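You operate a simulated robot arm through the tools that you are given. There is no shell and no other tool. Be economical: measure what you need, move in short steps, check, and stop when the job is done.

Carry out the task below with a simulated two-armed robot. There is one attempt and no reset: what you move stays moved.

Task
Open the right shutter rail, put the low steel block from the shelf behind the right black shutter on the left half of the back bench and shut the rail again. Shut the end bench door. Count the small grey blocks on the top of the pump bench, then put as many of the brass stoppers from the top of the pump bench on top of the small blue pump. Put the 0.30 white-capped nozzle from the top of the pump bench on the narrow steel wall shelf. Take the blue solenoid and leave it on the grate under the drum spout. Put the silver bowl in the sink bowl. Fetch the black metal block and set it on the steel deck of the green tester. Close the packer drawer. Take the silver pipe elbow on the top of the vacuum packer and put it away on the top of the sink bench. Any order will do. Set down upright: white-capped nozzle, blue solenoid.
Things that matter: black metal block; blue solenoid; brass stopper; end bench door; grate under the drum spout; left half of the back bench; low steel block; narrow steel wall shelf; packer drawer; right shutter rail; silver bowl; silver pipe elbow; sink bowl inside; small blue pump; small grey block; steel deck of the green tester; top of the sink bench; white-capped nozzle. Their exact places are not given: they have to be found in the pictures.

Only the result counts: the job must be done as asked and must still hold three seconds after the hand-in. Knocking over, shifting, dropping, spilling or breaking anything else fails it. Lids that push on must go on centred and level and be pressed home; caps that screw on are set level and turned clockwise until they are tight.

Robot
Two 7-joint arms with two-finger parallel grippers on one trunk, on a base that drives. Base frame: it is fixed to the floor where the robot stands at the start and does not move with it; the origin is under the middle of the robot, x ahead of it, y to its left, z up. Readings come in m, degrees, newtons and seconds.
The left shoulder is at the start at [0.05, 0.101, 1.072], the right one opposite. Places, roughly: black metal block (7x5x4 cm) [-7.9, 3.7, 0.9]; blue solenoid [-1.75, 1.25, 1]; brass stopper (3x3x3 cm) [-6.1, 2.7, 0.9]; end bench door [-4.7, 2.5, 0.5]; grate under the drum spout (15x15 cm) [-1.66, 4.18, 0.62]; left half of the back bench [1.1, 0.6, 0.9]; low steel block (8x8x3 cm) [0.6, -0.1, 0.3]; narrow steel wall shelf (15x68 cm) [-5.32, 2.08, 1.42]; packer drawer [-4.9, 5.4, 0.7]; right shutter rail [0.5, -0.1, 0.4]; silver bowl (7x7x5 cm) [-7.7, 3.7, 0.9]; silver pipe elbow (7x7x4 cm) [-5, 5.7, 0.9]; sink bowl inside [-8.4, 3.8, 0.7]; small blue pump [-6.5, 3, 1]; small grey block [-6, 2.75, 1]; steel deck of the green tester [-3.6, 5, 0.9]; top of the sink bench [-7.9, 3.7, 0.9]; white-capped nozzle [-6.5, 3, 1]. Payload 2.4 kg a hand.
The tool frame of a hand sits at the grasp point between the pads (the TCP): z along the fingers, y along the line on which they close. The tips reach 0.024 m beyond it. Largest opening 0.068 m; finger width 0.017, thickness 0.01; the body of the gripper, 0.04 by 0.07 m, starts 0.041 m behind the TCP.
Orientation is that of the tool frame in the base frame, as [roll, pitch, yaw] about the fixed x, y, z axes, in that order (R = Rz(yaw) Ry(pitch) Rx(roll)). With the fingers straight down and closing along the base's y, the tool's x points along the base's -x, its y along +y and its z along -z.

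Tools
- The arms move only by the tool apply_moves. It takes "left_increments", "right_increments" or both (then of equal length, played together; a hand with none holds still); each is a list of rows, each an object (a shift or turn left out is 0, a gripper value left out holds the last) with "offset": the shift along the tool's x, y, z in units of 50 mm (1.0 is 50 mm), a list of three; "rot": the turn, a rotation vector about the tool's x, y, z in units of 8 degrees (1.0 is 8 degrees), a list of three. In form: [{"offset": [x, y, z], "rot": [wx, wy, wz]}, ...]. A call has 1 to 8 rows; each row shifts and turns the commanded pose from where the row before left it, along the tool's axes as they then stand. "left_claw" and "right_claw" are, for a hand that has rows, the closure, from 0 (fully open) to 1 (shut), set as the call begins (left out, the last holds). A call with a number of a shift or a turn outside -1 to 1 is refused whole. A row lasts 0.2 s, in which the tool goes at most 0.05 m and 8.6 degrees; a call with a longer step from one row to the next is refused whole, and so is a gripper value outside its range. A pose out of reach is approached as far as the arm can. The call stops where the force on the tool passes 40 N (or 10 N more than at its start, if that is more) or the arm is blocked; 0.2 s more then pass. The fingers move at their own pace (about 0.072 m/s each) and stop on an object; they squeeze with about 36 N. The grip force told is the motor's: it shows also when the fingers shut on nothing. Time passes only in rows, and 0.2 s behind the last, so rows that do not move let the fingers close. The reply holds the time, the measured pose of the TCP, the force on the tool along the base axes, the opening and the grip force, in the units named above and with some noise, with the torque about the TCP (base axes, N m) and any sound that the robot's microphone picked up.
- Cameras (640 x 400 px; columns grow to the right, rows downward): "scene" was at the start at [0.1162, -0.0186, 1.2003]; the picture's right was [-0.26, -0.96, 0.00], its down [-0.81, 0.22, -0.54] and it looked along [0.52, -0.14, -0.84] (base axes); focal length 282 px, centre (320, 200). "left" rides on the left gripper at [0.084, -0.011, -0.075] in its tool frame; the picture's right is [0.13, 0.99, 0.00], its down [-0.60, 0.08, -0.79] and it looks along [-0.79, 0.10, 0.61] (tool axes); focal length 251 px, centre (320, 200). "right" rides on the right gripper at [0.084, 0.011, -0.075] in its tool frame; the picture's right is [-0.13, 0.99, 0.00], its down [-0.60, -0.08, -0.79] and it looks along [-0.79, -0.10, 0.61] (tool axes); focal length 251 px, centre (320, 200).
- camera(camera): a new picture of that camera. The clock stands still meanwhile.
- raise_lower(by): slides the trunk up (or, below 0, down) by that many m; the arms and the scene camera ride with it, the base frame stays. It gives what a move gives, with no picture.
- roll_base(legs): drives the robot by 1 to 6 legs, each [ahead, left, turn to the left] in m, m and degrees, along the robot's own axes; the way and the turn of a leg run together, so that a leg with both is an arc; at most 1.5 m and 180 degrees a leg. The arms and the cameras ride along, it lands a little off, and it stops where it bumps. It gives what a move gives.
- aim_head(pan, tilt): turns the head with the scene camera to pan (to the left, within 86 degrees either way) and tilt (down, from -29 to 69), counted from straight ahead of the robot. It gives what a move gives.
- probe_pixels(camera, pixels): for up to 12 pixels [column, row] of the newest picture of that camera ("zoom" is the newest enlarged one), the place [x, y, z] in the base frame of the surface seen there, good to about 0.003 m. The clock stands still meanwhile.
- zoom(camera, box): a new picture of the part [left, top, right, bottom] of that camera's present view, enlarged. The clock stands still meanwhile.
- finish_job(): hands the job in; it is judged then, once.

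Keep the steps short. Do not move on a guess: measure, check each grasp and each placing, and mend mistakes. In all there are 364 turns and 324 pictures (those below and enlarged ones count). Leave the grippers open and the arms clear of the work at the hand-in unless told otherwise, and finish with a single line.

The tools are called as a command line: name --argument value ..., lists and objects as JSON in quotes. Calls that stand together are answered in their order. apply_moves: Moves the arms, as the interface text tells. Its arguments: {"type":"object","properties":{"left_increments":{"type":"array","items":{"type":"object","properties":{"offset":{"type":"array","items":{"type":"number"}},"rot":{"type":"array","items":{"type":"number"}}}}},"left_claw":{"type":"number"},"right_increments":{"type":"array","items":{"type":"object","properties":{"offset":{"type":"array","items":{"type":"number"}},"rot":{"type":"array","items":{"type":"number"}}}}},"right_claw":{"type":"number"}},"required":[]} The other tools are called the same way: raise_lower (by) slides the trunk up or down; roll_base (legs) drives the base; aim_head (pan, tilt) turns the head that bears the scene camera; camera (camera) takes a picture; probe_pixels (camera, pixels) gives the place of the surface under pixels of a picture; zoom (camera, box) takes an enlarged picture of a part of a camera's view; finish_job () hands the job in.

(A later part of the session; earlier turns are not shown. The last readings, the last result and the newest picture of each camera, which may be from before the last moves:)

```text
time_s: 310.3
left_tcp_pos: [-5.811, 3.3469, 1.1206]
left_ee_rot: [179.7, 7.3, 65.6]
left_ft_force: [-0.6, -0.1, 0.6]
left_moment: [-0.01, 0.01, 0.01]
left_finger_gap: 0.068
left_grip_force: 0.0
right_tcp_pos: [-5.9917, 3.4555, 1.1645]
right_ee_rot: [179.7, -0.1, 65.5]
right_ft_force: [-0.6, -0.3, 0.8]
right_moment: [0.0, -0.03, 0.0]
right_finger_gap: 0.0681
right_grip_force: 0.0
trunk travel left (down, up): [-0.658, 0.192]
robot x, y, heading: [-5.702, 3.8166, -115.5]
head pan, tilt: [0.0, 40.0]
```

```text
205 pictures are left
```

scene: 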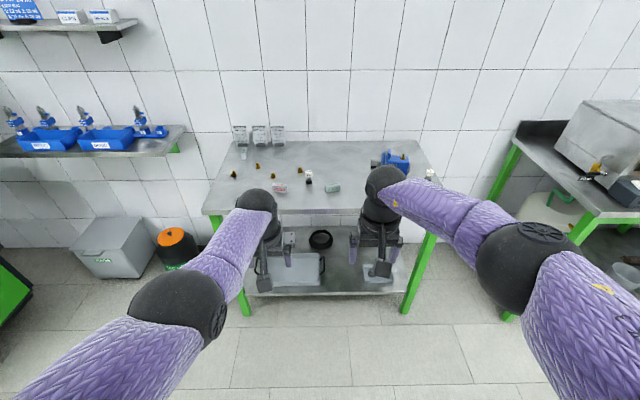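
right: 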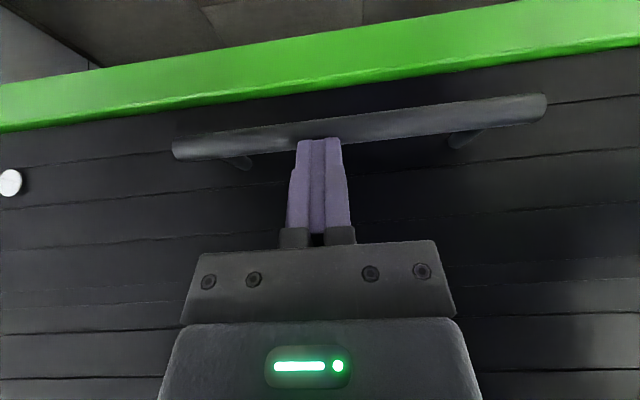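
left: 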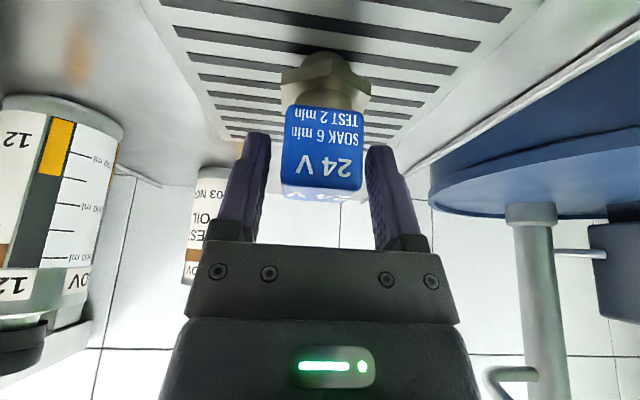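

Facing the pump bench. Zoom on its top.

zoom --camera "scene" --box '[205, 115, 445, 215]'

zoom --camera "scene" --box '[220, 115, 350, 205]'

zoom --camera "scene" --box '[330, 125, 450, 205]'

```text
2.67 times, centred on (325, 165) of scene
```

zoom: 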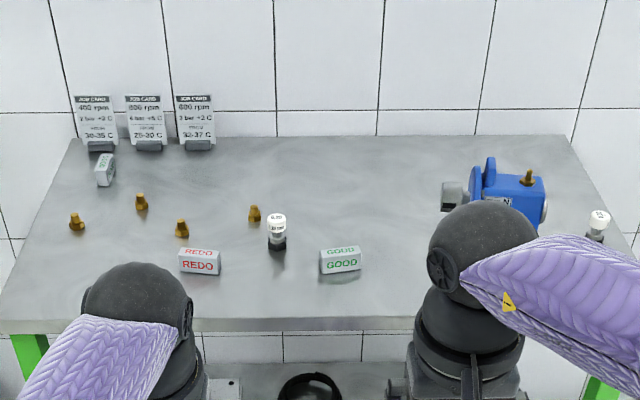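

```text
4.44 times, centred on (285, 160) of scene
```

zoom: 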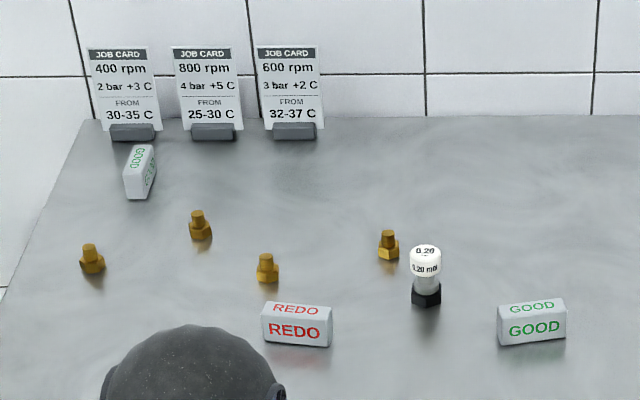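

```text
5.00 times, centred on (390, 165) of scene
```

zoom: 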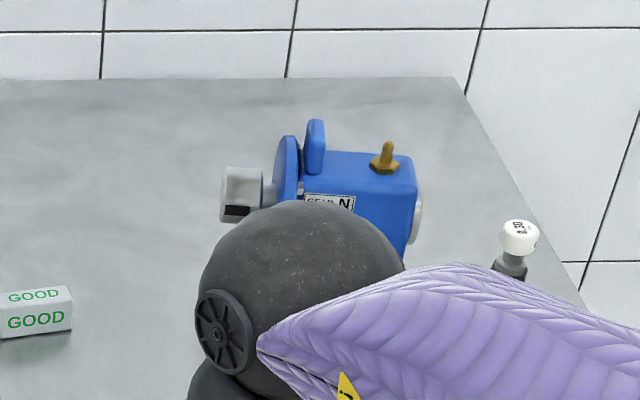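

I see grey blocks REDO, GOOD, GOOD (3 so far), 4 brass stoppers, nozzles 0.20 and 0.30. To be sure nothing hides behind my arms I back up 0.35 m and look again.

roll_base --legs '[[-0.4, 0, 0.5]]'

raise_lower --by 0.15

aim_head --pan 0 --tilt 30

camera --camera "scene"

zoom --camera "scene" --box '[220, 130, 420, 230]'

```text
time_s: 312.8
left_tcp_pos: [-5.6365, 3.7042, 1.1209]
left_ee_rot: [179.7, 7.3, 65.9]
left_ft_force: [0.6, 0.5, -0.7]
left_moment: [-0.03, -0.01, -0.04]
left_finger_gap: 0.0679
left_grip_force: 0.0
right_tcp_pos: [-5.8186, 3.8123, 1.1633]
right_ee_rot: [179.8, -0.1, 65.9]
right_ft_force: [-0.2, 0.3, -0.1]
right_moment: [-0.01, 0.0, 0.01]
right_finger_gap: 0.068
right_grip_force: 0.1
trunk travel left (down, up): [-0.658, 0.192]
robot x, y, heading: [-5.5316, 4.1787, -115.3]
head pan, tilt: [0.0, 40.0]
```

```text
time_s: 314.5
left_tcp_pos: [-5.6377, 3.703, 1.2699]
left_ee_rot: [179.7, 7.2, 65.8]
left_ft_force: [0.6, 0.2, 1.4]
left_moment: [-0.01, 0.0, 0.0]
left_finger_gap: 0.0679
left_grip_force: 0.0
right_tcp_pos: [-5.8183, 3.8103, 1.3118]
right_ee_rot: [179.9, -0.1, 66.0]
right_ft_force: [-0.6, 0.2, -0.1]
right_moment: [0.03, -0.03, 0.01]
right_finger_gap: 0.0678
right_grip_force: 0.0
trunk travel left (down, up): [-0.808, 0.042]
robot x, y, heading: [-5.5305, 4.17, -115.4]
head pan, tilt: [0.0, 40.0]
```

```text
time_s: 315.2
left_tcp_pos: [-5.6366, 3.7035, 1.2705]
left_ee_rot: [179.6, 7.3, 65.8]
left_ft_force: [-0.1, -0.6, -0.7]
left_moment: [0.0, -0.01, -0.02]
left_finger_gap: 0.0681
left_grip_force: 0.1
right_tcp_pos: [-5.8192, 3.811, 1.3125]
right_ee_rot: [179.8, -0.1, 65.9]
right_ft_force: [0.7, 0.2, 0.4]
right_moment: [0.04, 0.03, 0.0]
right_finger_gap: 0.068
right_grip_force: 0.1
trunk travel left (down, up): [-0.808, 0.042]
robot x, y, heading: [-5.5317, 4.175, -115.3]
head pan, tilt: [0.0, 30.0]
```

```text
201 pictures are left
```

scene: 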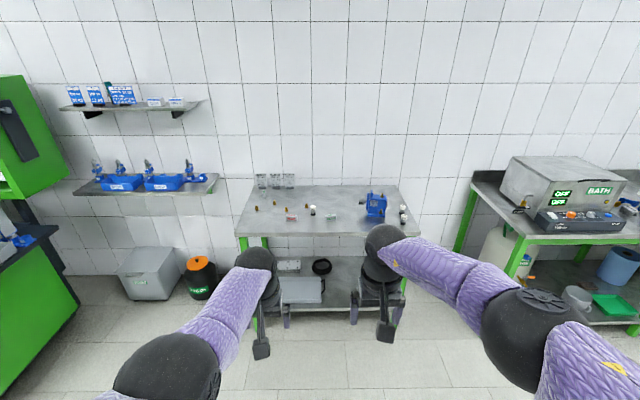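

```text
3.20 times, centred on (320, 180) of scene
```

zoom: 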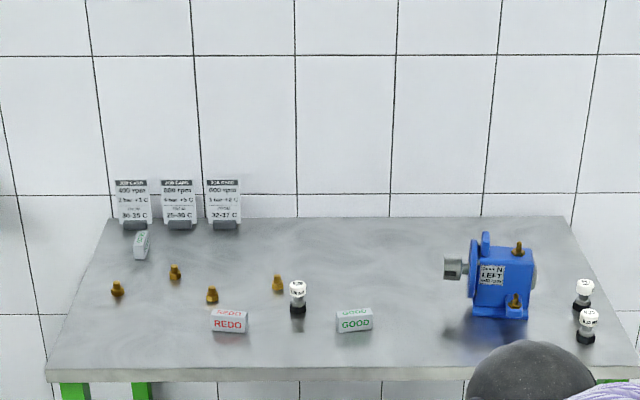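

There are two nozzles on the right. Zoom closely.

zoom --camera "scene" --box '[355, 185, 419, 240]'

zoom --camera "scene" --box '[245, 180, 345, 240]'

```text
7.27 times, centred on (387, 212) of scene
```

zoom: 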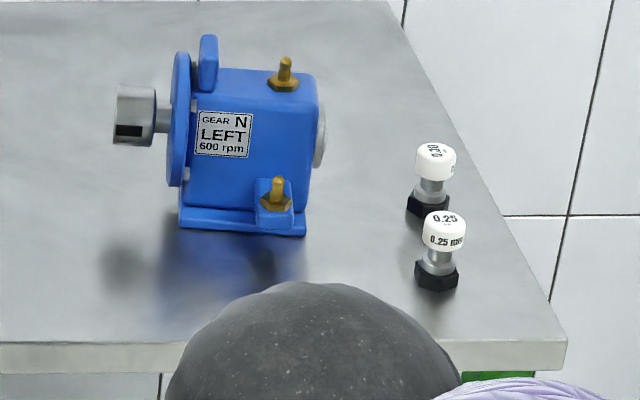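

```text
6.40 times, centred on (295, 210) of scene
```

zoom: 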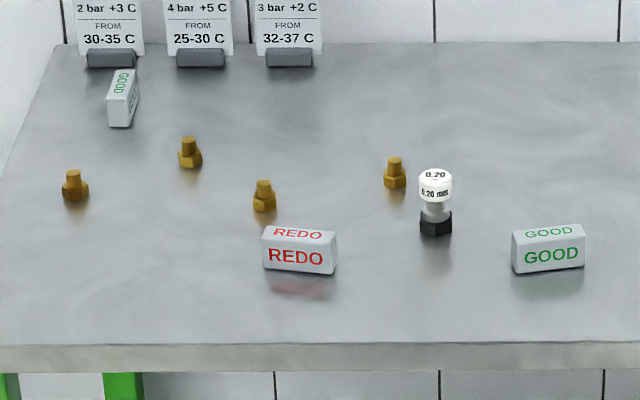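

Back right nozzle is 0.30, front right 0.25, left 0.20. Probe stoppers, blocks, nozzle and pump.

probe_pixels --camera "zoom" --pixels '[[74, 172], [189, 140], [263, 182], [394, 160], [75, 190], [190, 160], [264, 203], [395, 180], [435, 175], [300, 235], [550, 230], [125, 80]]'

zoom --camera "scene" --box '[355, 185, 419, 240]'

probe_pixels --camera "zoom" --pixels '[[435, 148], [433, 185], [428, 208], [445, 215], [225, 75], [305, 78], [225, 105], [310, 108], [265, 75], [285, 62], [285, 85], [277, 185]]'

```text
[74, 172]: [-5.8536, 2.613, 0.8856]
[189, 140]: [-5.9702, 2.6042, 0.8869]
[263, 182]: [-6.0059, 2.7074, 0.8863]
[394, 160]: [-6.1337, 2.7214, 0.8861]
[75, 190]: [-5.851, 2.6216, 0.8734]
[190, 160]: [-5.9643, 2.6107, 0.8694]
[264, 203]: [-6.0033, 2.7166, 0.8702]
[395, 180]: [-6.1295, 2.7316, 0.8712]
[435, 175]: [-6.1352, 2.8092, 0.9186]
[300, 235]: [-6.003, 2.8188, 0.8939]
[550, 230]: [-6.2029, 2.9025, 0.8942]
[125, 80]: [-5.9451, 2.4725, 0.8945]
```

```text
7.27 times, centred on (387, 212) of scene
```

zoom: 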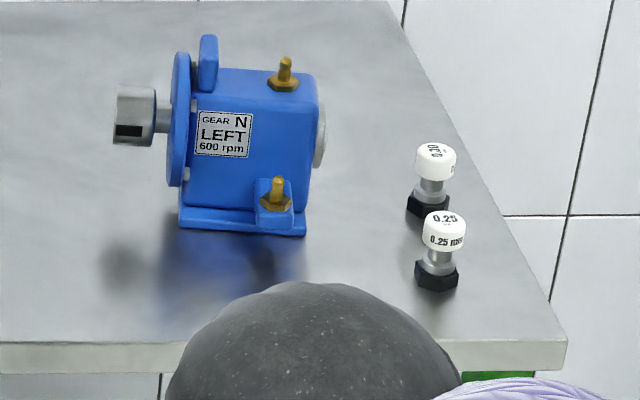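

```text
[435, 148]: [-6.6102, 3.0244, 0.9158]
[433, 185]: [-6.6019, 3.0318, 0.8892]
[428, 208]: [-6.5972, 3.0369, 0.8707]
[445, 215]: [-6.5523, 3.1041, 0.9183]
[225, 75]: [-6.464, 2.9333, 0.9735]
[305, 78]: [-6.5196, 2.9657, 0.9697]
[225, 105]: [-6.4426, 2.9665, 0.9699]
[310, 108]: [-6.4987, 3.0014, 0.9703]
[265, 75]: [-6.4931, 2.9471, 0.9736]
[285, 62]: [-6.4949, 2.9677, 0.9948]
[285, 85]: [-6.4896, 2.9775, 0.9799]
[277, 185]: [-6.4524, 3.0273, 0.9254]
```

Measured: bench top ≈0.857, stoppers ~2.8 cm tall; pump top z≈0.971. So three grey blocks → three stoppers. I drive closer (0.8 m ahead, 0.18 left) and lower to hands z≈1.06.

raise_lower --by -0.2

roll_base --legs '[[0.8, 0.18, 0.1]]'

aim_head --pan -25 --tilt 45

camera --camera "scene"

```text
time_s: 317.4
left_tcp_pos: [-5.6368, 3.7038, 1.0705]
left_ee_rot: [179.6, 7.2, 66.0]
left_ft_force: [-0.1, 0.3, 0.6]
left_moment: [0.02, 0.02, 0.01]
left_finger_gap: 0.068
left_grip_force: 0.1
right_tcp_pos: [-5.8186, 3.8121, 1.1139]
right_ee_rot: [179.8, -0.2, 65.9]
right_ft_force: [-0.8, -0.6, -0.4]
right_moment: [-0.01, -0.03, -0.03]
right_finger_gap: 0.0679
right_grip_force: 0.0
trunk travel left (down, up): [-0.608, 0.242]
robot x, y, heading: [-5.529, 4.1757, -115.4]
head pan, tilt: [0.0, 30.0]
```

```text
time_s: 321.9
left_tcp_pos: [-5.8469, 2.8873, 1.0704]
left_ee_rot: [179.7, 7.3, 64.5]
left_ft_force: [0.8, -0.1, 0.3]
left_moment: [0.01, 0.0, -0.02]
left_finger_gap: 0.0679
left_grip_force: 0.0
right_tcp_pos: [-6.0263, 2.9991, 1.1128]
right_ee_rot: [179.8, -0.1, 64.4]
right_ft_force: [0.1, 0.5, 1.1]
right_moment: [-0.02, 0.0, 0.01]
right_finger_gap: 0.0683
right_grip_force: 0.1
trunk travel left (down, up): [-0.608, 0.242]
robot x, y, heading: [-5.7317, 3.3573, -116.6]
head pan, tilt: [0.0, 30.0]
```

```text
time_s: 322.8
left_tcp_pos: [-5.8473, 2.8892, 1.0696]
left_ee_rot: [179.7, 7.2, 64.5]
left_ft_force: [0.1, 0.9, -0.8]
left_moment: [0.03, 0.0, -0.03]
left_finger_gap: 0.0682
left_grip_force: 0.1
right_tcp_pos: [-6.0255, 2.9994, 1.112]
right_ee_rot: [179.8, -0.1, 64.6]
right_ft_force: [0.9, 0.0, -0.1]
right_moment: [0.03, -0.01, 0.01]
right_finger_gap: 0.068
right_grip_force: 0.0
trunk travel left (down, up): [-0.608, 0.242]
robot x, y, heading: [-5.7338, 3.3529, -116.7]
head pan, tilt: [-25.0, 45.0]
```

```text
196 pictures are left
```

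scene: 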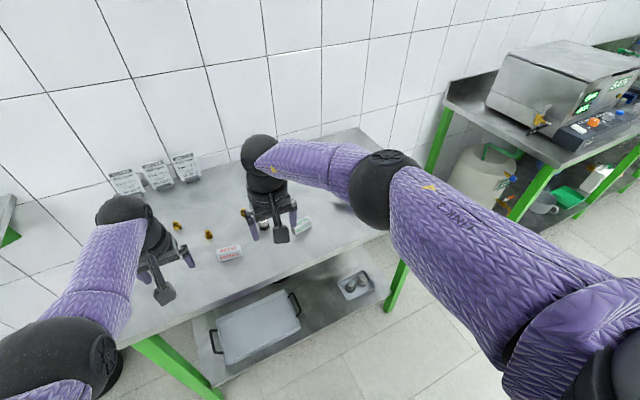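

I move the base to t≈0.40 (25 cm off the bench front) and square up.

roll_base --legs '[[0.235, -0.02, 1.9]]'

camera --camera "right"

```text
time_s: 324.6
left_tcp_pos: [-5.9515, 2.6813, 1.07]
left_ee_rot: [179.6, 7.2, 66.5]
left_ft_force: [-0.6, 0.2, -0.3]
left_moment: [0.0, 0.02, 0.01]
left_finger_gap: 0.068
left_grip_force: 0.0
right_tcp_pos: [-6.1337, 2.7873, 1.1139]
right_ee_rot: [179.8, -0.1, 66.6]
right_ft_force: [0.6, 0.2, 0.5]
right_moment: [-0.01, 0.02, -0.03]
right_finger_gap: 0.0678
right_grip_force: 0.0
trunk travel left (down, up): [-0.608, 0.242]
robot x, y, heading: [-5.8503, 3.1547, -114.8]
head pan, tilt: [-25.0, 45.0]
```

```text
195 pictures are left
```

right: 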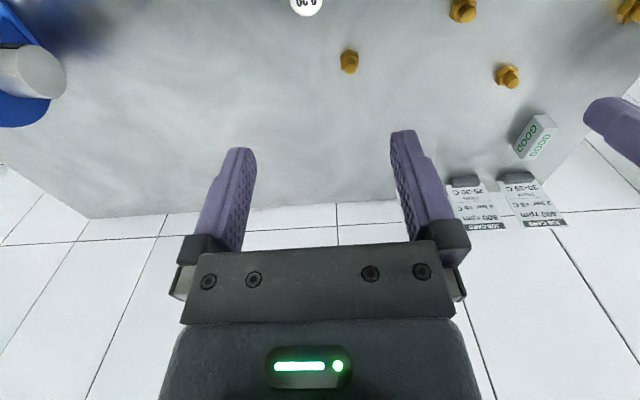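

The right camera sees the stoppers; nearest at (349,60). Probe them.

probe_pixels --camera "right" --pixels '[[349, 54], [349, 66], [343, 62], [357, 62], [505, 70], [509, 80], [463, 10], [60, 70], [20, 30]]'

zoom --camera "right" --box '[310, 20, 400, 90]'

```text
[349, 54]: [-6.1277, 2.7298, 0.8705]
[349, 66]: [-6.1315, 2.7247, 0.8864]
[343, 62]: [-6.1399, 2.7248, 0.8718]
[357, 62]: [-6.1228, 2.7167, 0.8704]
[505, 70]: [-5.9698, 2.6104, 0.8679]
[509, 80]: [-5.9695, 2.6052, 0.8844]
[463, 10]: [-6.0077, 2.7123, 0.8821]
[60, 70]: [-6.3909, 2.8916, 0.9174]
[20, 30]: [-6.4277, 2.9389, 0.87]
```

```text
5.71 times, centred on (355, 55) of right
```

zoom: 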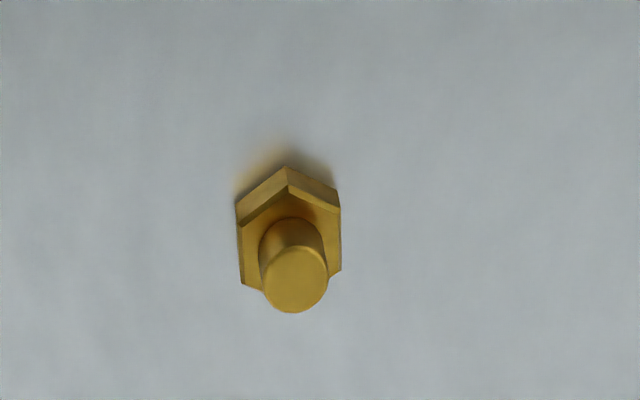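

Stopper 4: stem top centre (-6.131,2.7235,0.886), 12 mm stem. I raise the left hand out of the way (0.22) and centre the right hand over the stopper.

apply_moves --left_increments '[{"offset": [0, 0, -0.9]}, {"offset": [0, 0, -0.9]}, {"offset": [0, 0, -0.9]}, {"offset": [0, 0, -0.9]}, {"offset": [0, 0, -0.9]}]' --right_increments '[{"offset": [-0.57, 0.29, 0]}, {"offset": [-0.57, 0.29, 0]}, {}, {}, {}]' --right_claw 0.5

raise_lower --by -0.15

camera --camera "right"

```text
time_s: 325.5
left_tcp_pos: [-5.9461, 2.6957, 1.2236]
left_ee_rot: [-179.9, 8.9, 67.6]
left_ft_force: [-3.7, -2.6, -2.7]
left_moment: [-0.07, -0.15, 0.33]
left_finger_gap: 0.068
left_grip_force: 0.1
right_tcp_pos: [-6.1242, 2.7697, 1.114]
right_ee_rot: [179.8, -0.1, 66.5]
right_ft_force: [0.6, 0.3, -0.2]
right_moment: [-0.02, -0.06, -0.01]
right_finger_gap: 0.0339
right_grip_force: 0.1
right hand out of reach, approached as far as the arm can: row 1, 2
trunk travel left (down, up): [-0.608, 0.242]
robot x, y, heading: [-5.8502, 3.1559, -114.6]
head pan, tilt: [-25.0, 45.0]
stopped in row 4 (left hand): the force on the tool passed its limit at 101 N (the readings are from after the stop); the commanded pose is now the measured one
```

```text
time_s: 326.0
left_tcp_pos: [-5.945, 2.6945, 1.2043]
left_ee_rot: [-180.0, 9.2, 67.4]
left_ft_force: [-5.4, -6.1, -6.1]
left_moment: [-0.19, -0.08, 0.32]
left_finger_gap: 0.0679
left_grip_force: 0.1
right_tcp_pos: [-6.1226, 2.7695, 1.0925]
right_ee_rot: [179.9, -0.2, 66.4]
right_ft_force: [-0.6, 0.3, 0.5]
right_moment: [-0.01, 0.03, 0.04]
right_finger_gap: 0.0344
right_grip_force: 0.0
trunk travel left (down, up): [-0.588, 0.262]
robot x, y, heading: [-5.8483, 3.1574, -114.7]
head pan, tilt: [-25.0, 45.0]
stopped: the force on the tool passed its limit at 45 N (the readings are from after the stop); the commanded pose is now the measured one
```

```text
193 pictures are left
```

right: 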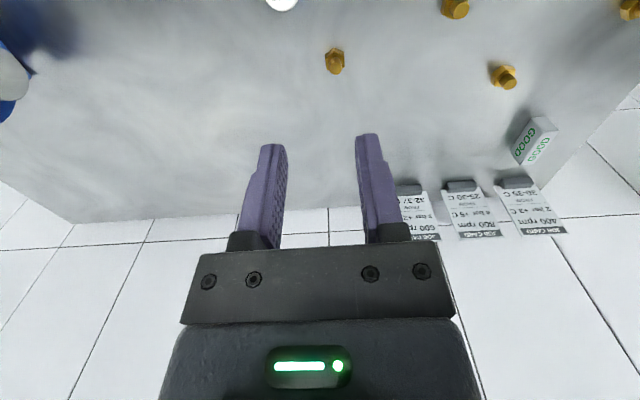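

Left hand binds again. Earlier it was free when yawed ~50° outward, so I yaw it 40° and free it forward.

apply_moves --left_increments '[{"offset": [-0.4, 0, 0.3]}, {"rot": [0, 0, -1]}, {"rot": [0, 0, -1]}, {"rot": [0, 0, -1]}, {"rot": [0, 0, -1]}, {"rot": [0, 0, -1]}, {"offset": [0, 0, -0.8]}, {"offset": [0, 0, -0.8]}]'

```text
time_s: 327.8
left_tcp_pos: [-5.9476, 2.6866, 1.2713]
left_ee_rot: [-174.1, 7.0, 107.7]
left_ft_force: [0.5, -0.1, -0.1]
left_moment: [-0.01, -0.01, -0.01]
left_finger_gap: 0.0681
left_grip_force: 0.2
right_tcp_pos: [-6.1245, 2.7705, 1.0942]
right_ee_rot: [179.8, -0.1, 66.5]
right_ft_force: [0.5, 0.0, 0.3]
right_moment: [0.01, -0.01, -0.03]
right_finger_gap: 0.0338
right_grip_force: 0.1
trunk travel left (down, up): [-0.588, 0.262]
robot x, y, heading: [-5.8485, 3.1541, -114.6]
head pan, tilt: [-25.0, 45.0]
```

Left hand free at z 1.27. For reach I tilt the right hand 24° forward (as with the solenoid), then centre over the stopper and lower.

apply_moves --right_increments '[{"rot": [0, -1, 0]}, {"rot": [0, -1, 0]}, {"rot": [0, -1, 0]}]'

raise_lower --by -0.12

```text
time_s: 328.6
left_tcp_pos: [-5.9472, 2.6868, 1.2727]
left_ee_rot: [-174.1, 7.0, 107.6]
left_ft_force: [-0.1, -0.7, 1.3]
left_moment: [-0.01, 0.0, 0.0]
left_finger_gap: 0.0678
left_grip_force: 0.1
right_tcp_pos: [-6.1219, 2.7702, 1.0937]
right_ee_rot: [179.7, 24.0, 66.4]
right_ft_force: [-0.1, 0.5, 0.4]
right_moment: [0.03, -0.01, -0.05]
right_finger_gap: 0.0339
right_grip_force: 0.0
trunk travel left (down, up): [-0.588, 0.262]
robot x, y, heading: [-5.8513, 3.1541, -114.9]
head pan, tilt: [-25.0, 45.0]
```

```text
time_s: 330.1
left_tcp_pos: [-5.9497, 2.683, 1.1462]
left_ee_rot: [-174.4, 6.6, 107.6]
left_ft_force: [0.0, -0.4, 0.0]
left_moment: [-0.02, 0.02, -0.01]
left_finger_gap: 0.0679
left_grip_force: 0.0
right_tcp_pos: [-6.1225, 2.7695, 0.974]
right_ee_rot: [179.8, 23.8, 66.4]
right_ft_force: [0.4, -0.8, 1.0]
right_moment: [0.01, 0.03, 0.04]
right_finger_gap: 0.0341
right_grip_force: 0.0
trunk travel left (down, up): [-0.468, 0.382]
robot x, y, heading: [-5.8533, 3.1537, -114.8]
head pan, tilt: [-25.0, 45.0]
```

Shift 1.2 cm along s and 3.7 cm forward, staying above, and check in the right camera.

apply_moves --right_increments '[{"offset": [-0.34, 0.12, 0.15]}, {"offset": [-0.34, 0.11, 0.15]}]'

raise_lower --by -0.045

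camera --camera "right"

```text
time_s: 330.7
left_tcp_pos: [-5.9503, 2.6831, 1.1462]
left_ee_rot: [-174.4, 6.5, 107.6]
left_ft_force: [0.1, 0.3, 0.0]
left_moment: [-0.01, -0.02, 0.03]
left_finger_gap: 0.0682
left_grip_force: 0.0
right_tcp_pos: [-6.1273, 2.7307, 0.974]
right_ee_rot: [179.9, 23.8, 66.4]
right_ft_force: [-1.2, 0.2, -0.7]
right_moment: [-0.02, -0.01, -0.02]
right_finger_gap: 0.034
right_grip_force: 0.0
trunk travel left (down, up): [-0.468, 0.382]
robot x, y, heading: [-5.8542, 3.1513, -114.3]
head pan, tilt: [-25.0, 45.0]
```

```text
time_s: 331.6
left_tcp_pos: [-5.9506, 2.6815, 1.0982]
left_ee_rot: [-174.7, 6.2, 107.7]
left_ft_force: [-0.6, 0.0, 0.4]
left_moment: [0.03, 0.0, 0.02]
left_finger_gap: 0.0679
left_grip_force: 0.0
right_tcp_pos: [-6.1263, 2.7307, 0.9299]
right_ee_rot: [179.8, 23.9, 66.4]
right_ft_force: [-0.4, 0.0, 0.3]
right_moment: [0.0, 0.03, 0.01]
right_finger_gap: 0.0338
right_grip_force: 0.1
trunk travel left (down, up): [-0.423, 0.427]
robot x, y, heading: [-5.8502, 3.158, -114.5]
head pan, tilt: [-25.0, 45.0]
```

```text
192 pictures are left
```

right: 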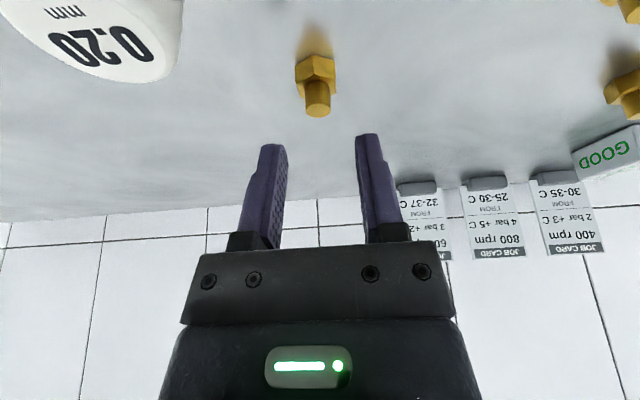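

Stem centred between the fingers. Lower 0.031 and close.

raise_lower --by -0.031

camera --camera "right"

```text
time_s: 332.4
left_tcp_pos: [-5.951, 2.6784, 1.0627]
left_ee_rot: [-175.1, 6.0, 107.6]
left_ft_force: [0.4, -0.2, 0.4]
left_moment: [0.02, -0.01, 0.02]
left_finger_gap: 0.0681
left_grip_force: 0.0
right_tcp_pos: [-6.1264, 2.7298, 0.8973]
right_ee_rot: [179.8, 23.8, 66.4]
right_ft_force: [-0.3, 0.2, 0.4]
right_moment: [0.01, 0.03, 0.02]
right_finger_gap: 0.0341
right_grip_force: 0.0
trunk travel left (down, up): [-0.392, 0.458]
robot x, y, heading: [-5.8545, 3.1536, -114.5]
head pan, tilt: [-25.0, 45.0]
```

```text
191 pictures are left
```

right: 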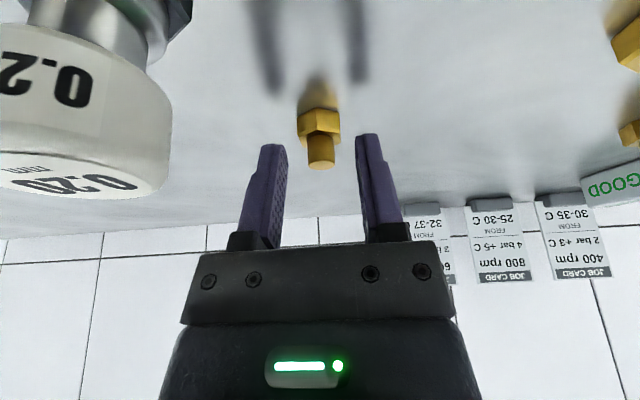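

apply_moves --right_increments '[{}, {}, {}]' --right_claw 1

raise_lower --by 0.16

camera --camera "right"

```text
time_s: 333.2
left_tcp_pos: [-5.9514, 2.6786, 1.0627]
left_ee_rot: [-175.1, 6.1, 107.6]
left_ft_force: [-0.1, -0.8, -0.8]
left_moment: [-0.02, 0.0, 0.0]
left_finger_gap: 0.068
left_grip_force: 0.0
right_tcp_pos: [-6.1271, 2.7298, 0.898]
right_ee_rot: [179.7, 23.9, 66.4]
right_ft_force: [-1.0, -0.2, 0.5]
right_moment: [-0.01, 0.02, 0.02]
right_finger_gap: 0.0121
right_grip_force: 33.0
trunk travel left (down, up): [-0.392, 0.458]
robot x, y, heading: [-5.8466, 3.1499, -114.6]
head pan, tilt: [-25.0, 45.0]
```

```text
time_s: 335.0
left_tcp_pos: [-5.9519, 2.678, 1.2221]
left_ee_rot: [-175.0, 5.9, 107.6]
left_ft_force: [0.4, 0.4, -0.6]
left_moment: [-0.02, 0.0, -0.02]
left_finger_gap: 0.0682
left_grip_force: 0.1
right_tcp_pos: [-6.1268, 2.7305, 1.0573]
right_ee_rot: [179.8, 23.8, 66.4]
right_ft_force: [-0.8, -0.4, 0.6]
right_moment: [0.02, 0.03, -0.01]
right_finger_gap: 0.0123
right_grip_force: 32.4
trunk travel left (down, up): [-0.552, 0.298]
robot x, y, heading: [-5.8487, 3.1538, -114.7]
head pan, tilt: [-25.0, 45.0]
```

```text
190 pictures are left
```

right: 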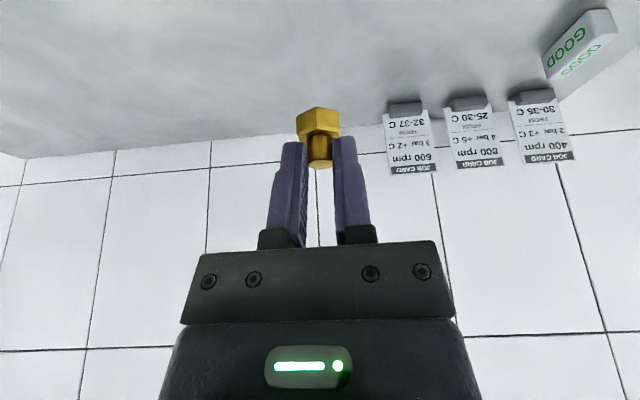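

Got stopper 4. Raise a bit, drive right 0.42 m (and back 0.1) to the pump, then measure its top closely.

raise_lower --by 0.06

roll_base --legs '[[-0.1, -0.42, 0]]'

aim_head --pan -15 --tilt 50

camera --camera "scene"

camera --camera "right"

```text
time_s: 336.0
left_tcp_pos: [-5.9518, 2.6769, 1.2835]
left_ee_rot: [-175.1, 5.9, 107.7]
left_ft_force: [0.0, -0.6, 0.3]
left_moment: [0.04, 0.0, 0.01]
left_finger_gap: 0.068
left_grip_force: 0.1
right_tcp_pos: [-6.1262, 2.7307, 1.1176]
right_ee_rot: [179.8, 23.8, 66.4]
right_ft_force: [-0.5, 0.3, -1.1]
right_moment: [0.0, 0.01, -0.02]
right_finger_gap: 0.0124
right_grip_force: 32.0
trunk travel left (down, up): [-0.612, 0.238]
robot x, y, heading: [-5.8491, 3.1529, -114.6]
head pan, tilt: [-25.0, 45.0]
```

```text
time_s: 338.6
left_tcp_pos: [-6.289, 2.9442, 1.2828]
left_ee_rot: [-175.1, 6.0, 108.0]
left_ft_force: [0.0, 0.9, -0.4]
left_moment: [-0.02, -0.04, 0.01]
left_finger_gap: 0.0679
left_grip_force: 0.2
right_tcp_pos: [-6.466, 2.9951, 1.1165]
right_ee_rot: [179.8, 23.8, 66.7]
right_ft_force: [-0.5, -0.1, -0.1]
right_moment: [0.02, -0.04, -0.02]
right_finger_gap: 0.0122
right_grip_force: 32.7
trunk travel left (down, up): [-0.612, 0.238]
robot x, y, heading: [-6.1922, 3.4194, -114.1]
head pan, tilt: [-25.0, 45.0]
```

```text
time_s: 339.4
left_tcp_pos: [-6.2897, 2.9445, 1.2826]
left_ee_rot: [-175.1, 6.0, 108.0]
left_ft_force: [-0.2, 0.2, -0.1]
left_moment: [0.0, 0.0, 0.0]
left_finger_gap: 0.068
left_grip_force: 0.0
right_tcp_pos: [-6.4654, 2.9936, 1.1184]
right_ee_rot: [179.8, 23.8, 66.7]
right_ft_force: [-0.2, 0.1, -0.6]
right_moment: [-0.03, -0.01, 0.0]
right_finger_gap: 0.0123
right_grip_force: 32.2
trunk travel left (down, up): [-0.612, 0.238]
robot x, y, heading: [-6.1981, 3.4204, -114.3]
head pan, tilt: [-15.0, 50.0]
```

```text
189 pictures are left
```

scene: 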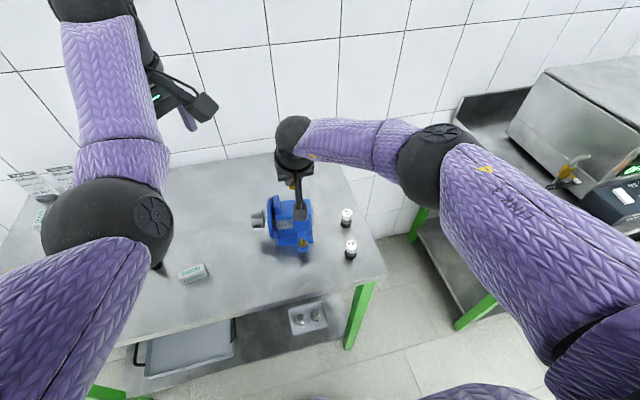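

```text
188 pictures are left
```

right: 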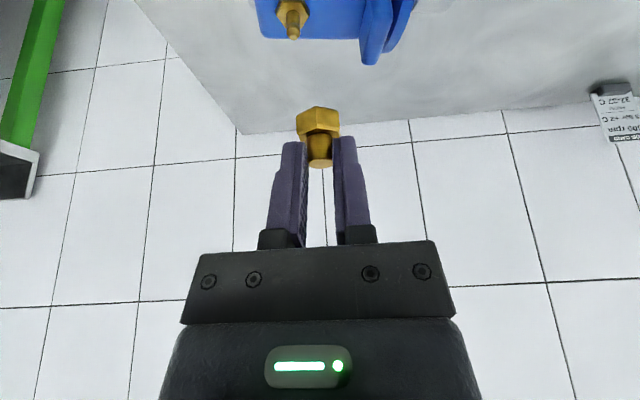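

Back 0.1 m so the pump top comes into the right camera's view.

roll_base --legs '[[-0.11, 0, -0.9]]'

camera --camera "right"

zoom --camera "right" --box '[230, 0, 430, 125]'

```text
time_s: 340.6
left_tcp_pos: [-6.2487, 3.0474, 1.2819]
left_ee_rot: [-175.0, 6.1, 107.2]
left_ft_force: [-0.1, 0.7, -0.1]
left_moment: [-0.04, 0.02, 0.04]
left_finger_gap: 0.0682
left_grip_force: 0.1
right_tcp_pos: [-6.4234, 3.1006, 1.1189]
right_ee_rot: [179.8, 23.9, 65.9]
right_ft_force: [-0.5, 0.0, -0.2]
right_moment: [-0.03, -0.01, -0.01]
right_finger_gap: 0.0122
right_grip_force: 33.1
trunk travel left (down, up): [-0.612, 0.238]
robot x, y, heading: [-6.1429, 3.5209, -115.1]
head pan, tilt: [-15.0, 50.0]
```

```text
187 pictures are left
```

right: 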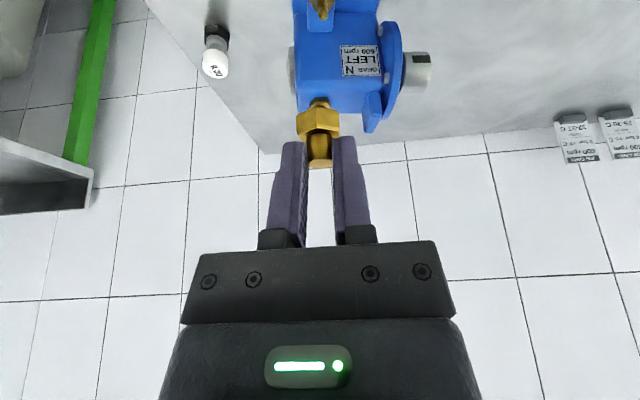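

```text
3.20 times, centred on (330, 62) of right
```

zoom: 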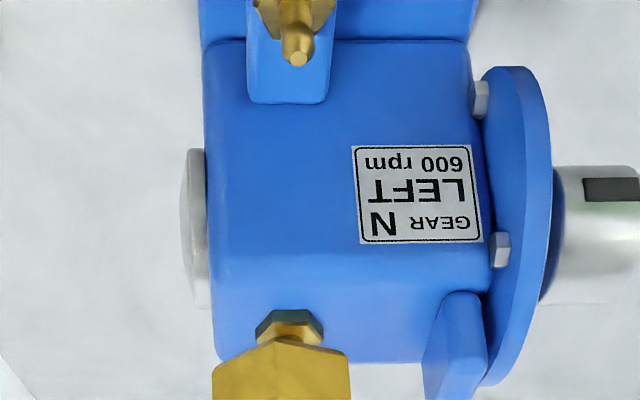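

probe_pixels --camera "zoom" --pixels '[[218, 262], [480, 272], [222, 345], [420, 355], [440, 300], [480, 300], [265, 315], [318, 318], [380, 300], [455, 380], [510, 300], [350, 358]]'

```text
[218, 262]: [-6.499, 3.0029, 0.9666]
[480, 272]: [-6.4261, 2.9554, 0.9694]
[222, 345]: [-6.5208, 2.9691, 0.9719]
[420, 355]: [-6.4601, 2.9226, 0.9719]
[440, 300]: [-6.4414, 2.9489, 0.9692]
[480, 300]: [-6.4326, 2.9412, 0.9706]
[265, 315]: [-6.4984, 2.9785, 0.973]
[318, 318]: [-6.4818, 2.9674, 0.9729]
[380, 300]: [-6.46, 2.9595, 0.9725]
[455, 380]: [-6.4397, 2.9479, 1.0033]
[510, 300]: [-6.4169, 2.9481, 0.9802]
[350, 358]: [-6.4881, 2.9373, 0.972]
```

Pump top mapped: fitting at (s -7.139, t -0.019), tab at s>-7.09. I'll set stoppers at P3 (-7.142,-0.0435), P1 (-7.112,-0.041), P2 (-7.112,-0.016). Drive ahead 0.15 for P3.

roll_base --legs '[[0.15, -0.009, 0]]'

```text
time_s: 341.9
left_tcp_pos: [-6.3224, 2.9151, 1.2818]
left_ee_rot: [-175.0, 5.8, 107.2]
left_ft_force: [-0.4, 0.4, 0.0]
left_moment: [0.0, -0.03, 0.03]
left_finger_gap: 0.068
left_grip_force: 0.0
right_tcp_pos: [-6.4966, 2.9685, 1.1171]
right_ee_rot: [179.8, 23.8, 66.0]
right_ft_force: [-0.3, -0.4, -0.6]
right_moment: [-0.02, -0.05, 0.03]
right_finger_gap: 0.0125
right_grip_force: 32.5
trunk travel left (down, up): [-0.612, 0.238]
robot x, y, heading: [-6.2199, 3.3872, -115.1]
head pan, tilt: [-15.0, 50.0]
```

Fine adjust 9 mm forward, lower 0.08, then look.

apply_moves --right_increments '[{"offset": [-0.17, 0.03, 0.076]}]'

raise_lower --by -0.08

camera --camera "right"

zoom --camera "scene" --box '[240, 130, 400, 230]'

```text
time_s: 342.3
left_tcp_pos: [-6.3213, 2.9153, 1.2822]
left_ee_rot: [-175.1, 6.0, 107.1]
left_ft_force: [0.1, 0.2, -0.2]
left_moment: [-0.01, 0.04, 0.01]
left_finger_gap: 0.0678
left_grip_force: 0.0
right_tcp_pos: [-6.4984, 2.9595, 1.1165]
right_ee_rot: [179.8, 23.7, 65.9]
right_ft_force: [-0.5, 0.6, -1.2]
right_moment: [0.05, -0.06, -0.02]
right_finger_gap: 0.0126
right_grip_force: 32.9
trunk travel left (down, up): [-0.612, 0.238]
robot x, y, heading: [-6.2126, 3.3907, -115.3]
head pan, tilt: [-15.0, 50.0]
```

```text
time_s: 343.5
left_tcp_pos: [-6.3205, 2.9168, 1.2026]
left_ee_rot: [-175.1, 6.0, 107.2]
left_ft_force: [0.8, -0.3, -0.6]
left_moment: [0.02, -0.02, -0.01]
left_finger_gap: 0.068
left_grip_force: 0.0
right_tcp_pos: [-6.4985, 2.9604, 1.0381]
right_ee_rot: [179.7, 23.9, 65.9]
right_ft_force: [-0.6, -0.3, -0.3]
right_moment: [-0.01, -0.02, 0.01]
right_finger_gap: 0.012
right_grip_force: 32.9
trunk travel left (down, up): [-0.532, 0.318]
robot x, y, heading: [-6.2163, 3.3886, -115.0]
head pan, tilt: [-15.0, 50.0]
```

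```text
185 pictures are left
```

right: 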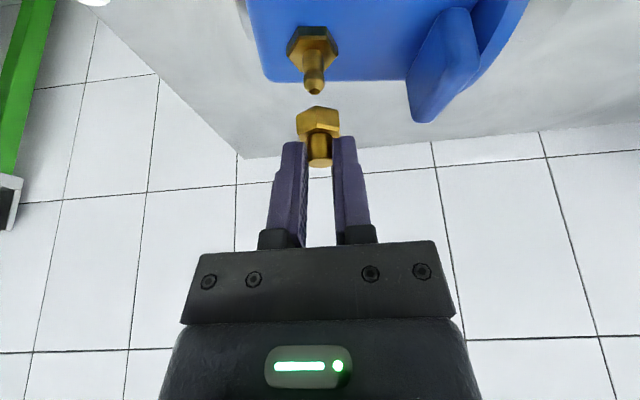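

```text
4.00 times, centred on (320, 180) of scene
```

zoom: 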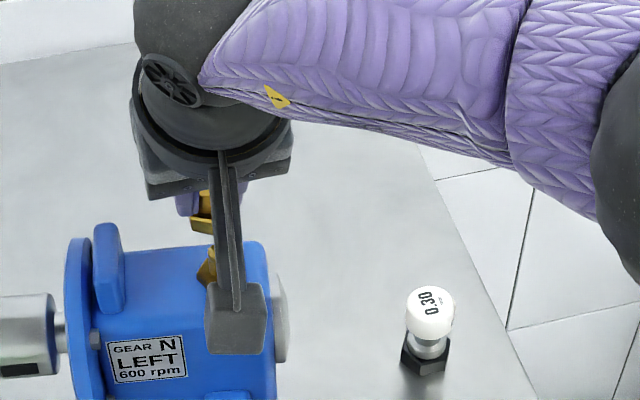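

probe_pixels --camera "right" --pixels '[[318, 110], [318, 128], [300, 125], [337, 125], [300, 45], [325, 45], [312, 78], [405, 78], [275, 78]]'

```text
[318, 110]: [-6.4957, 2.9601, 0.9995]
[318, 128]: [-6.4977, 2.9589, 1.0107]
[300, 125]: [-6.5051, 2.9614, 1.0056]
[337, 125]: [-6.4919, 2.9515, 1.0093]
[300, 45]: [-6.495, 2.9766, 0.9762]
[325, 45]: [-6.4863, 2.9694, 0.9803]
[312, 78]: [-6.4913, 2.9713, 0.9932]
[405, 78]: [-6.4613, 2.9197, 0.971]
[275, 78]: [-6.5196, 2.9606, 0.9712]
```

Refined: fitting centre t≈-0.024, back edge ≈-0.05. Better spots: A(-7.123,-0.0415), B(-7.0955,-0.0415), C(-7.112,-0.0165). Shift 17 mm along s for A, then lower 0.02.

apply_moves --right_increments '[{"offset": [0.036, 0.34, -0.016]}]'

raise_lower --by -0.018

camera --camera "right"

probe_pixels --camera "right" --pixels '[[318, 110], [318, 128], [300, 125], [337, 125]]'

```text
time_s: 343.9
left_tcp_pos: [-6.3202, 2.9164, 1.2019]
left_ee_rot: [-175.1, 6.0, 107.2]
left_ft_force: [-0.4, -0.2, -0.6]
left_moment: [0.04, -0.02, -0.02]
left_finger_gap: 0.0679
left_grip_force: 0.2
right_tcp_pos: [-6.4806, 2.9547, 1.0372]
right_ee_rot: [179.8, 23.8, 65.9]
right_ft_force: [0.1, -0.4, -0.4]
right_moment: [-0.01, 0.02, -0.02]
right_finger_gap: 0.012
right_grip_force: 32.3
trunk travel left (down, up): [-0.532, 0.318]
robot x, y, heading: [-6.2166, 3.3928, -115.4]
head pan, tilt: [-15.0, 50.0]
```

```text
time_s: 344.6
left_tcp_pos: [-6.3209, 2.9156, 1.1863]
left_ee_rot: [-175.0, 6.0, 107.2]
left_ft_force: [0.1, 0.1, -0.1]
left_moment: [-0.01, 0.01, -0.01]
left_finger_gap: 0.0681
left_grip_force: 0.0
right_tcp_pos: [-6.4821, 2.956, 1.0189]
right_ee_rot: [179.8, 23.9, 65.9]
right_ft_force: [0.9, 0.1, 0.0]
right_moment: [0.02, -0.02, 0.0]
right_finger_gap: 0.012
right_grip_force: 32.6
trunk travel left (down, up): [-0.514, 0.336]
robot x, y, heading: [-6.2156, 3.3894, -115.0]
head pan, tilt: [-15.0, 50.0]
```

```text
183 pictures are left
```

right: 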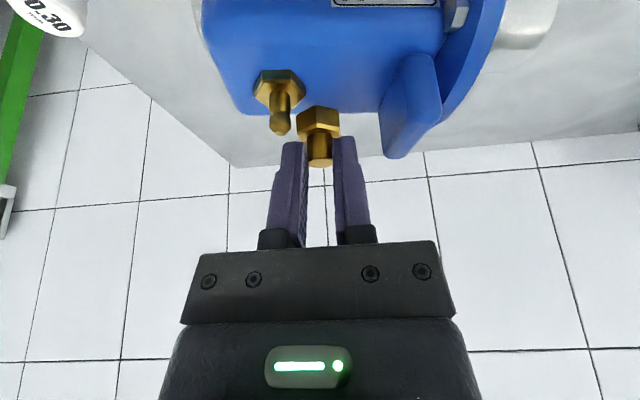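

```text
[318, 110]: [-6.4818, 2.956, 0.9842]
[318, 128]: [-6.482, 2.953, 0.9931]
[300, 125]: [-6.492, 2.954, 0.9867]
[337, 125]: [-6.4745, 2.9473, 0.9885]
```

Position right (−7.124,−0.0425). Lower 6 mm to touch.

raise_lower --by -0.006

camera --camera "right"

```text
time_s: 345.1
left_tcp_pos: [-6.3205, 2.9176, 1.1796]
left_ee_rot: [-174.9, 6.0, 107.1]
left_ft_force: [-0.2, -0.3, 0.6]
left_moment: [0.01, 0.01, 0.01]
left_finger_gap: 0.0679
left_grip_force: 0.0
right_tcp_pos: [-6.4826, 2.9555, 1.0169]
right_ee_rot: [179.8, 24.1, 65.9]
right_ft_force: [-2.1, -2.9, 20.7]
right_moment: [-0.11, 0.21, -0.01]
right_finger_gap: 0.0122
right_grip_force: 32.6
trunk travel left (down, up): [-0.508, 0.342]
robot x, y, heading: [-6.2179, 3.3881, -115.1]
head pan, tilt: [-15.0, 50.0]
```

```text
182 pictures are left
```

right: 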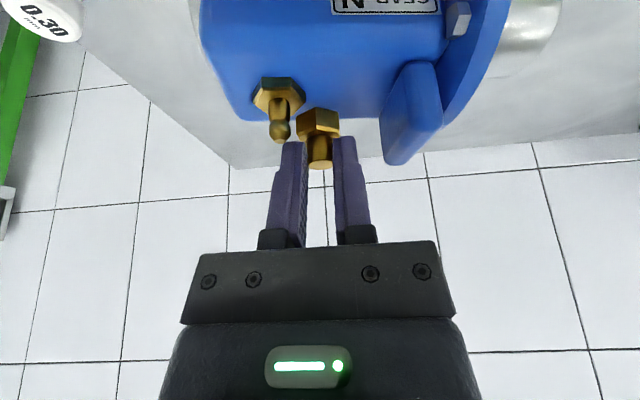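

zoom --camera "right" --box '[230, 50, 410, 180]'

```text
3.08 times, centred on (320, 115) of right
```

zoom: 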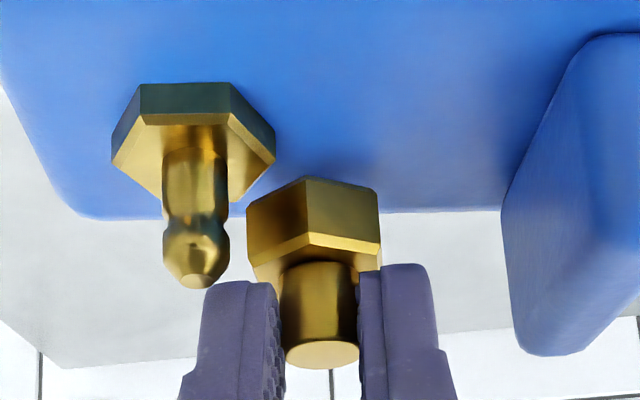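

The stopper's base looks too near the back edge. Probe edge vs stopper.

probe_pixels --camera "zoom" --pixels '[[430, 208], [470, 206], [150, 212], [310, 185], [250, 210], [375, 200], [280, 170], [330, 165], [340, 100], [510, 190], [195, 90], [240, 140]]'

```text
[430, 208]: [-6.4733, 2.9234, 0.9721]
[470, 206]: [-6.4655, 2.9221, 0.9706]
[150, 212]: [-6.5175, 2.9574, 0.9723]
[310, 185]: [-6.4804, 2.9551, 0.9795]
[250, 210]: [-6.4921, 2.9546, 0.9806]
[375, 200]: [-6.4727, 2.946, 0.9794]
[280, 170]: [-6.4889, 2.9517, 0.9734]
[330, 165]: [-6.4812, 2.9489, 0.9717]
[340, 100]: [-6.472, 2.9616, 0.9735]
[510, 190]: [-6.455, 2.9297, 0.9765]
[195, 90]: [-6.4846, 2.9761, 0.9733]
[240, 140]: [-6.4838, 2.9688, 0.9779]
```

It is in contact, centre ~9 mm inside the edge. For margin I lift 5 mm, bring it 4 mm toward me and 2 mm left, and set down again.

raise_lower --by 0.009

apply_moves --right_increments '[{"offset": [0.073, 0.05, -0.033]}]'

raise_lower --by -0.01

zoom --camera "right" --box '[230, 50, 410, 180]'

```text
time_s: 345.7
left_tcp_pos: [-6.3194, 2.9153, 1.1872]
left_ee_rot: [-175.1, 6.1, 107.1]
left_ft_force: [0.1, -1.2, 0.2]
left_moment: [-0.03, 0.01, 0.02]
left_finger_gap: 0.0681
left_grip_force: 0.1
right_tcp_pos: [-6.4816, 2.9556, 1.0226]
right_ee_rot: [179.9, 23.7, 66.0]
right_ft_force: [0.2, -1.6, -1.5]
right_moment: [0.01, 0.0, 0.01]
right_finger_gap: 0.0122
right_grip_force: 32.4
trunk travel left (down, up): [-0.517, 0.333]
robot x, y, heading: [-6.2125, 3.39, -115.0]
head pan, tilt: [-15.0, 50.0]
```

```text
time_s: 346.1
left_tcp_pos: [-6.3201, 2.9161, 1.1874]
left_ee_rot: [-175.1, 6.0, 107.3]
left_ft_force: [-0.3, 0.2, 0.0]
left_moment: [-0.01, -0.03, 0.0]
left_finger_gap: 0.0682
left_grip_force: 0.2
right_tcp_pos: [-6.4773, 2.9576, 1.0214]
right_ee_rot: [179.9, 23.9, 65.9]
right_ft_force: [0.7, -0.1, 0.1]
right_moment: [0.01, 0.0, 0.0]
right_finger_gap: 0.0122
right_grip_force: 32.8
trunk travel left (down, up): [-0.517, 0.333]
robot x, y, heading: [-6.2136, 3.3897, -115.0]
head pan, tilt: [-15.0, 50.0]
```

```text
time_s: 346.7
left_tcp_pos: [-6.3203, 2.9159, 1.1772]
left_ee_rot: [-175.0, 5.9, 107.2]
left_ft_force: [-0.1, 0.8, 0.8]
left_moment: [0.05, 0.02, -0.01]
left_finger_gap: 0.068
left_grip_force: 0.1
right_tcp_pos: [-6.4768, 2.9573, 1.0118]
right_ee_rot: [179.8, 23.7, 65.9]
right_ft_force: [0.8, -2.7, -1.5]
right_moment: [-0.07, -0.03, 0.02]
right_finger_gap: 0.0122
right_grip_force: 32.6
trunk travel left (down, up): [-0.507, 0.343]
robot x, y, heading: [-6.2193, 3.3902, -115.1]
head pan, tilt: [-15.0, 50.0]
```

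```text
3.08 times, centred on (320, 115) of right
```

zoom: 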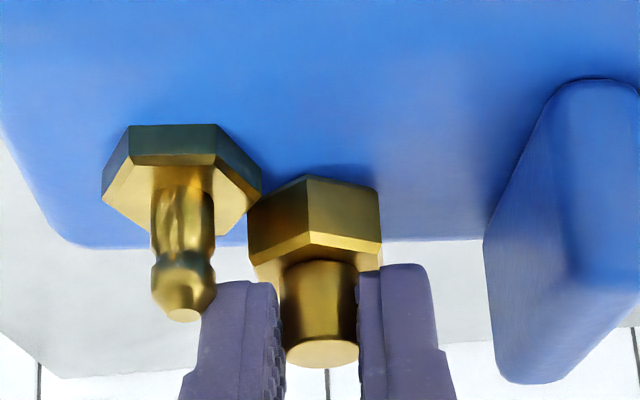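

Earlier contact was with the fitting's hex; now it is free and lower. Lower 2–4 mm more to the top.

raise_lower --by -0.003

zoom --camera "right" --box '[230, 50, 410, 180]'

```text
time_s: 347.2
left_tcp_pos: [-6.3191, 2.9162, 1.1757]
left_ee_rot: [-175.0, 6.1, 107.2]
left_ft_force: [0.0, 0.0, 0.7]
left_moment: [0.03, 0.02, -0.03]
left_finger_gap: 0.0681
left_grip_force: 0.0
right_tcp_pos: [-6.4774, 2.9574, 1.01]
right_ee_rot: [179.8, 23.9, 65.9]
right_ft_force: [3.1, -5.0, 4.4]
right_moment: [-0.07, 0.02, 0.04]
right_finger_gap: 0.012
right_grip_force: 32.3
trunk travel left (down, up): [-0.504, 0.346]
robot x, y, heading: [-6.2171, 3.3888, -115.3]
head pan, tilt: [-15.0, 50.0]
```

```text
3.08 times, centred on (320, 115) of right
```

zoom: 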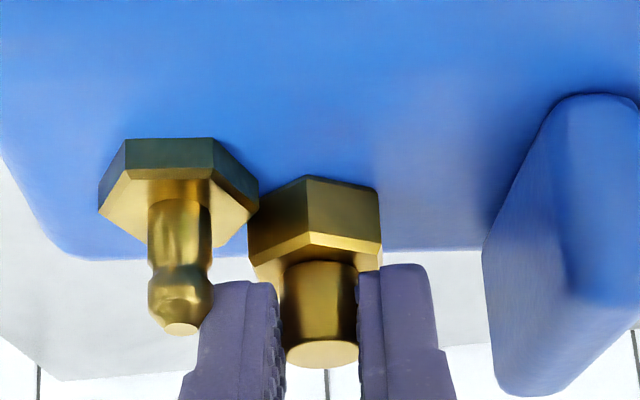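

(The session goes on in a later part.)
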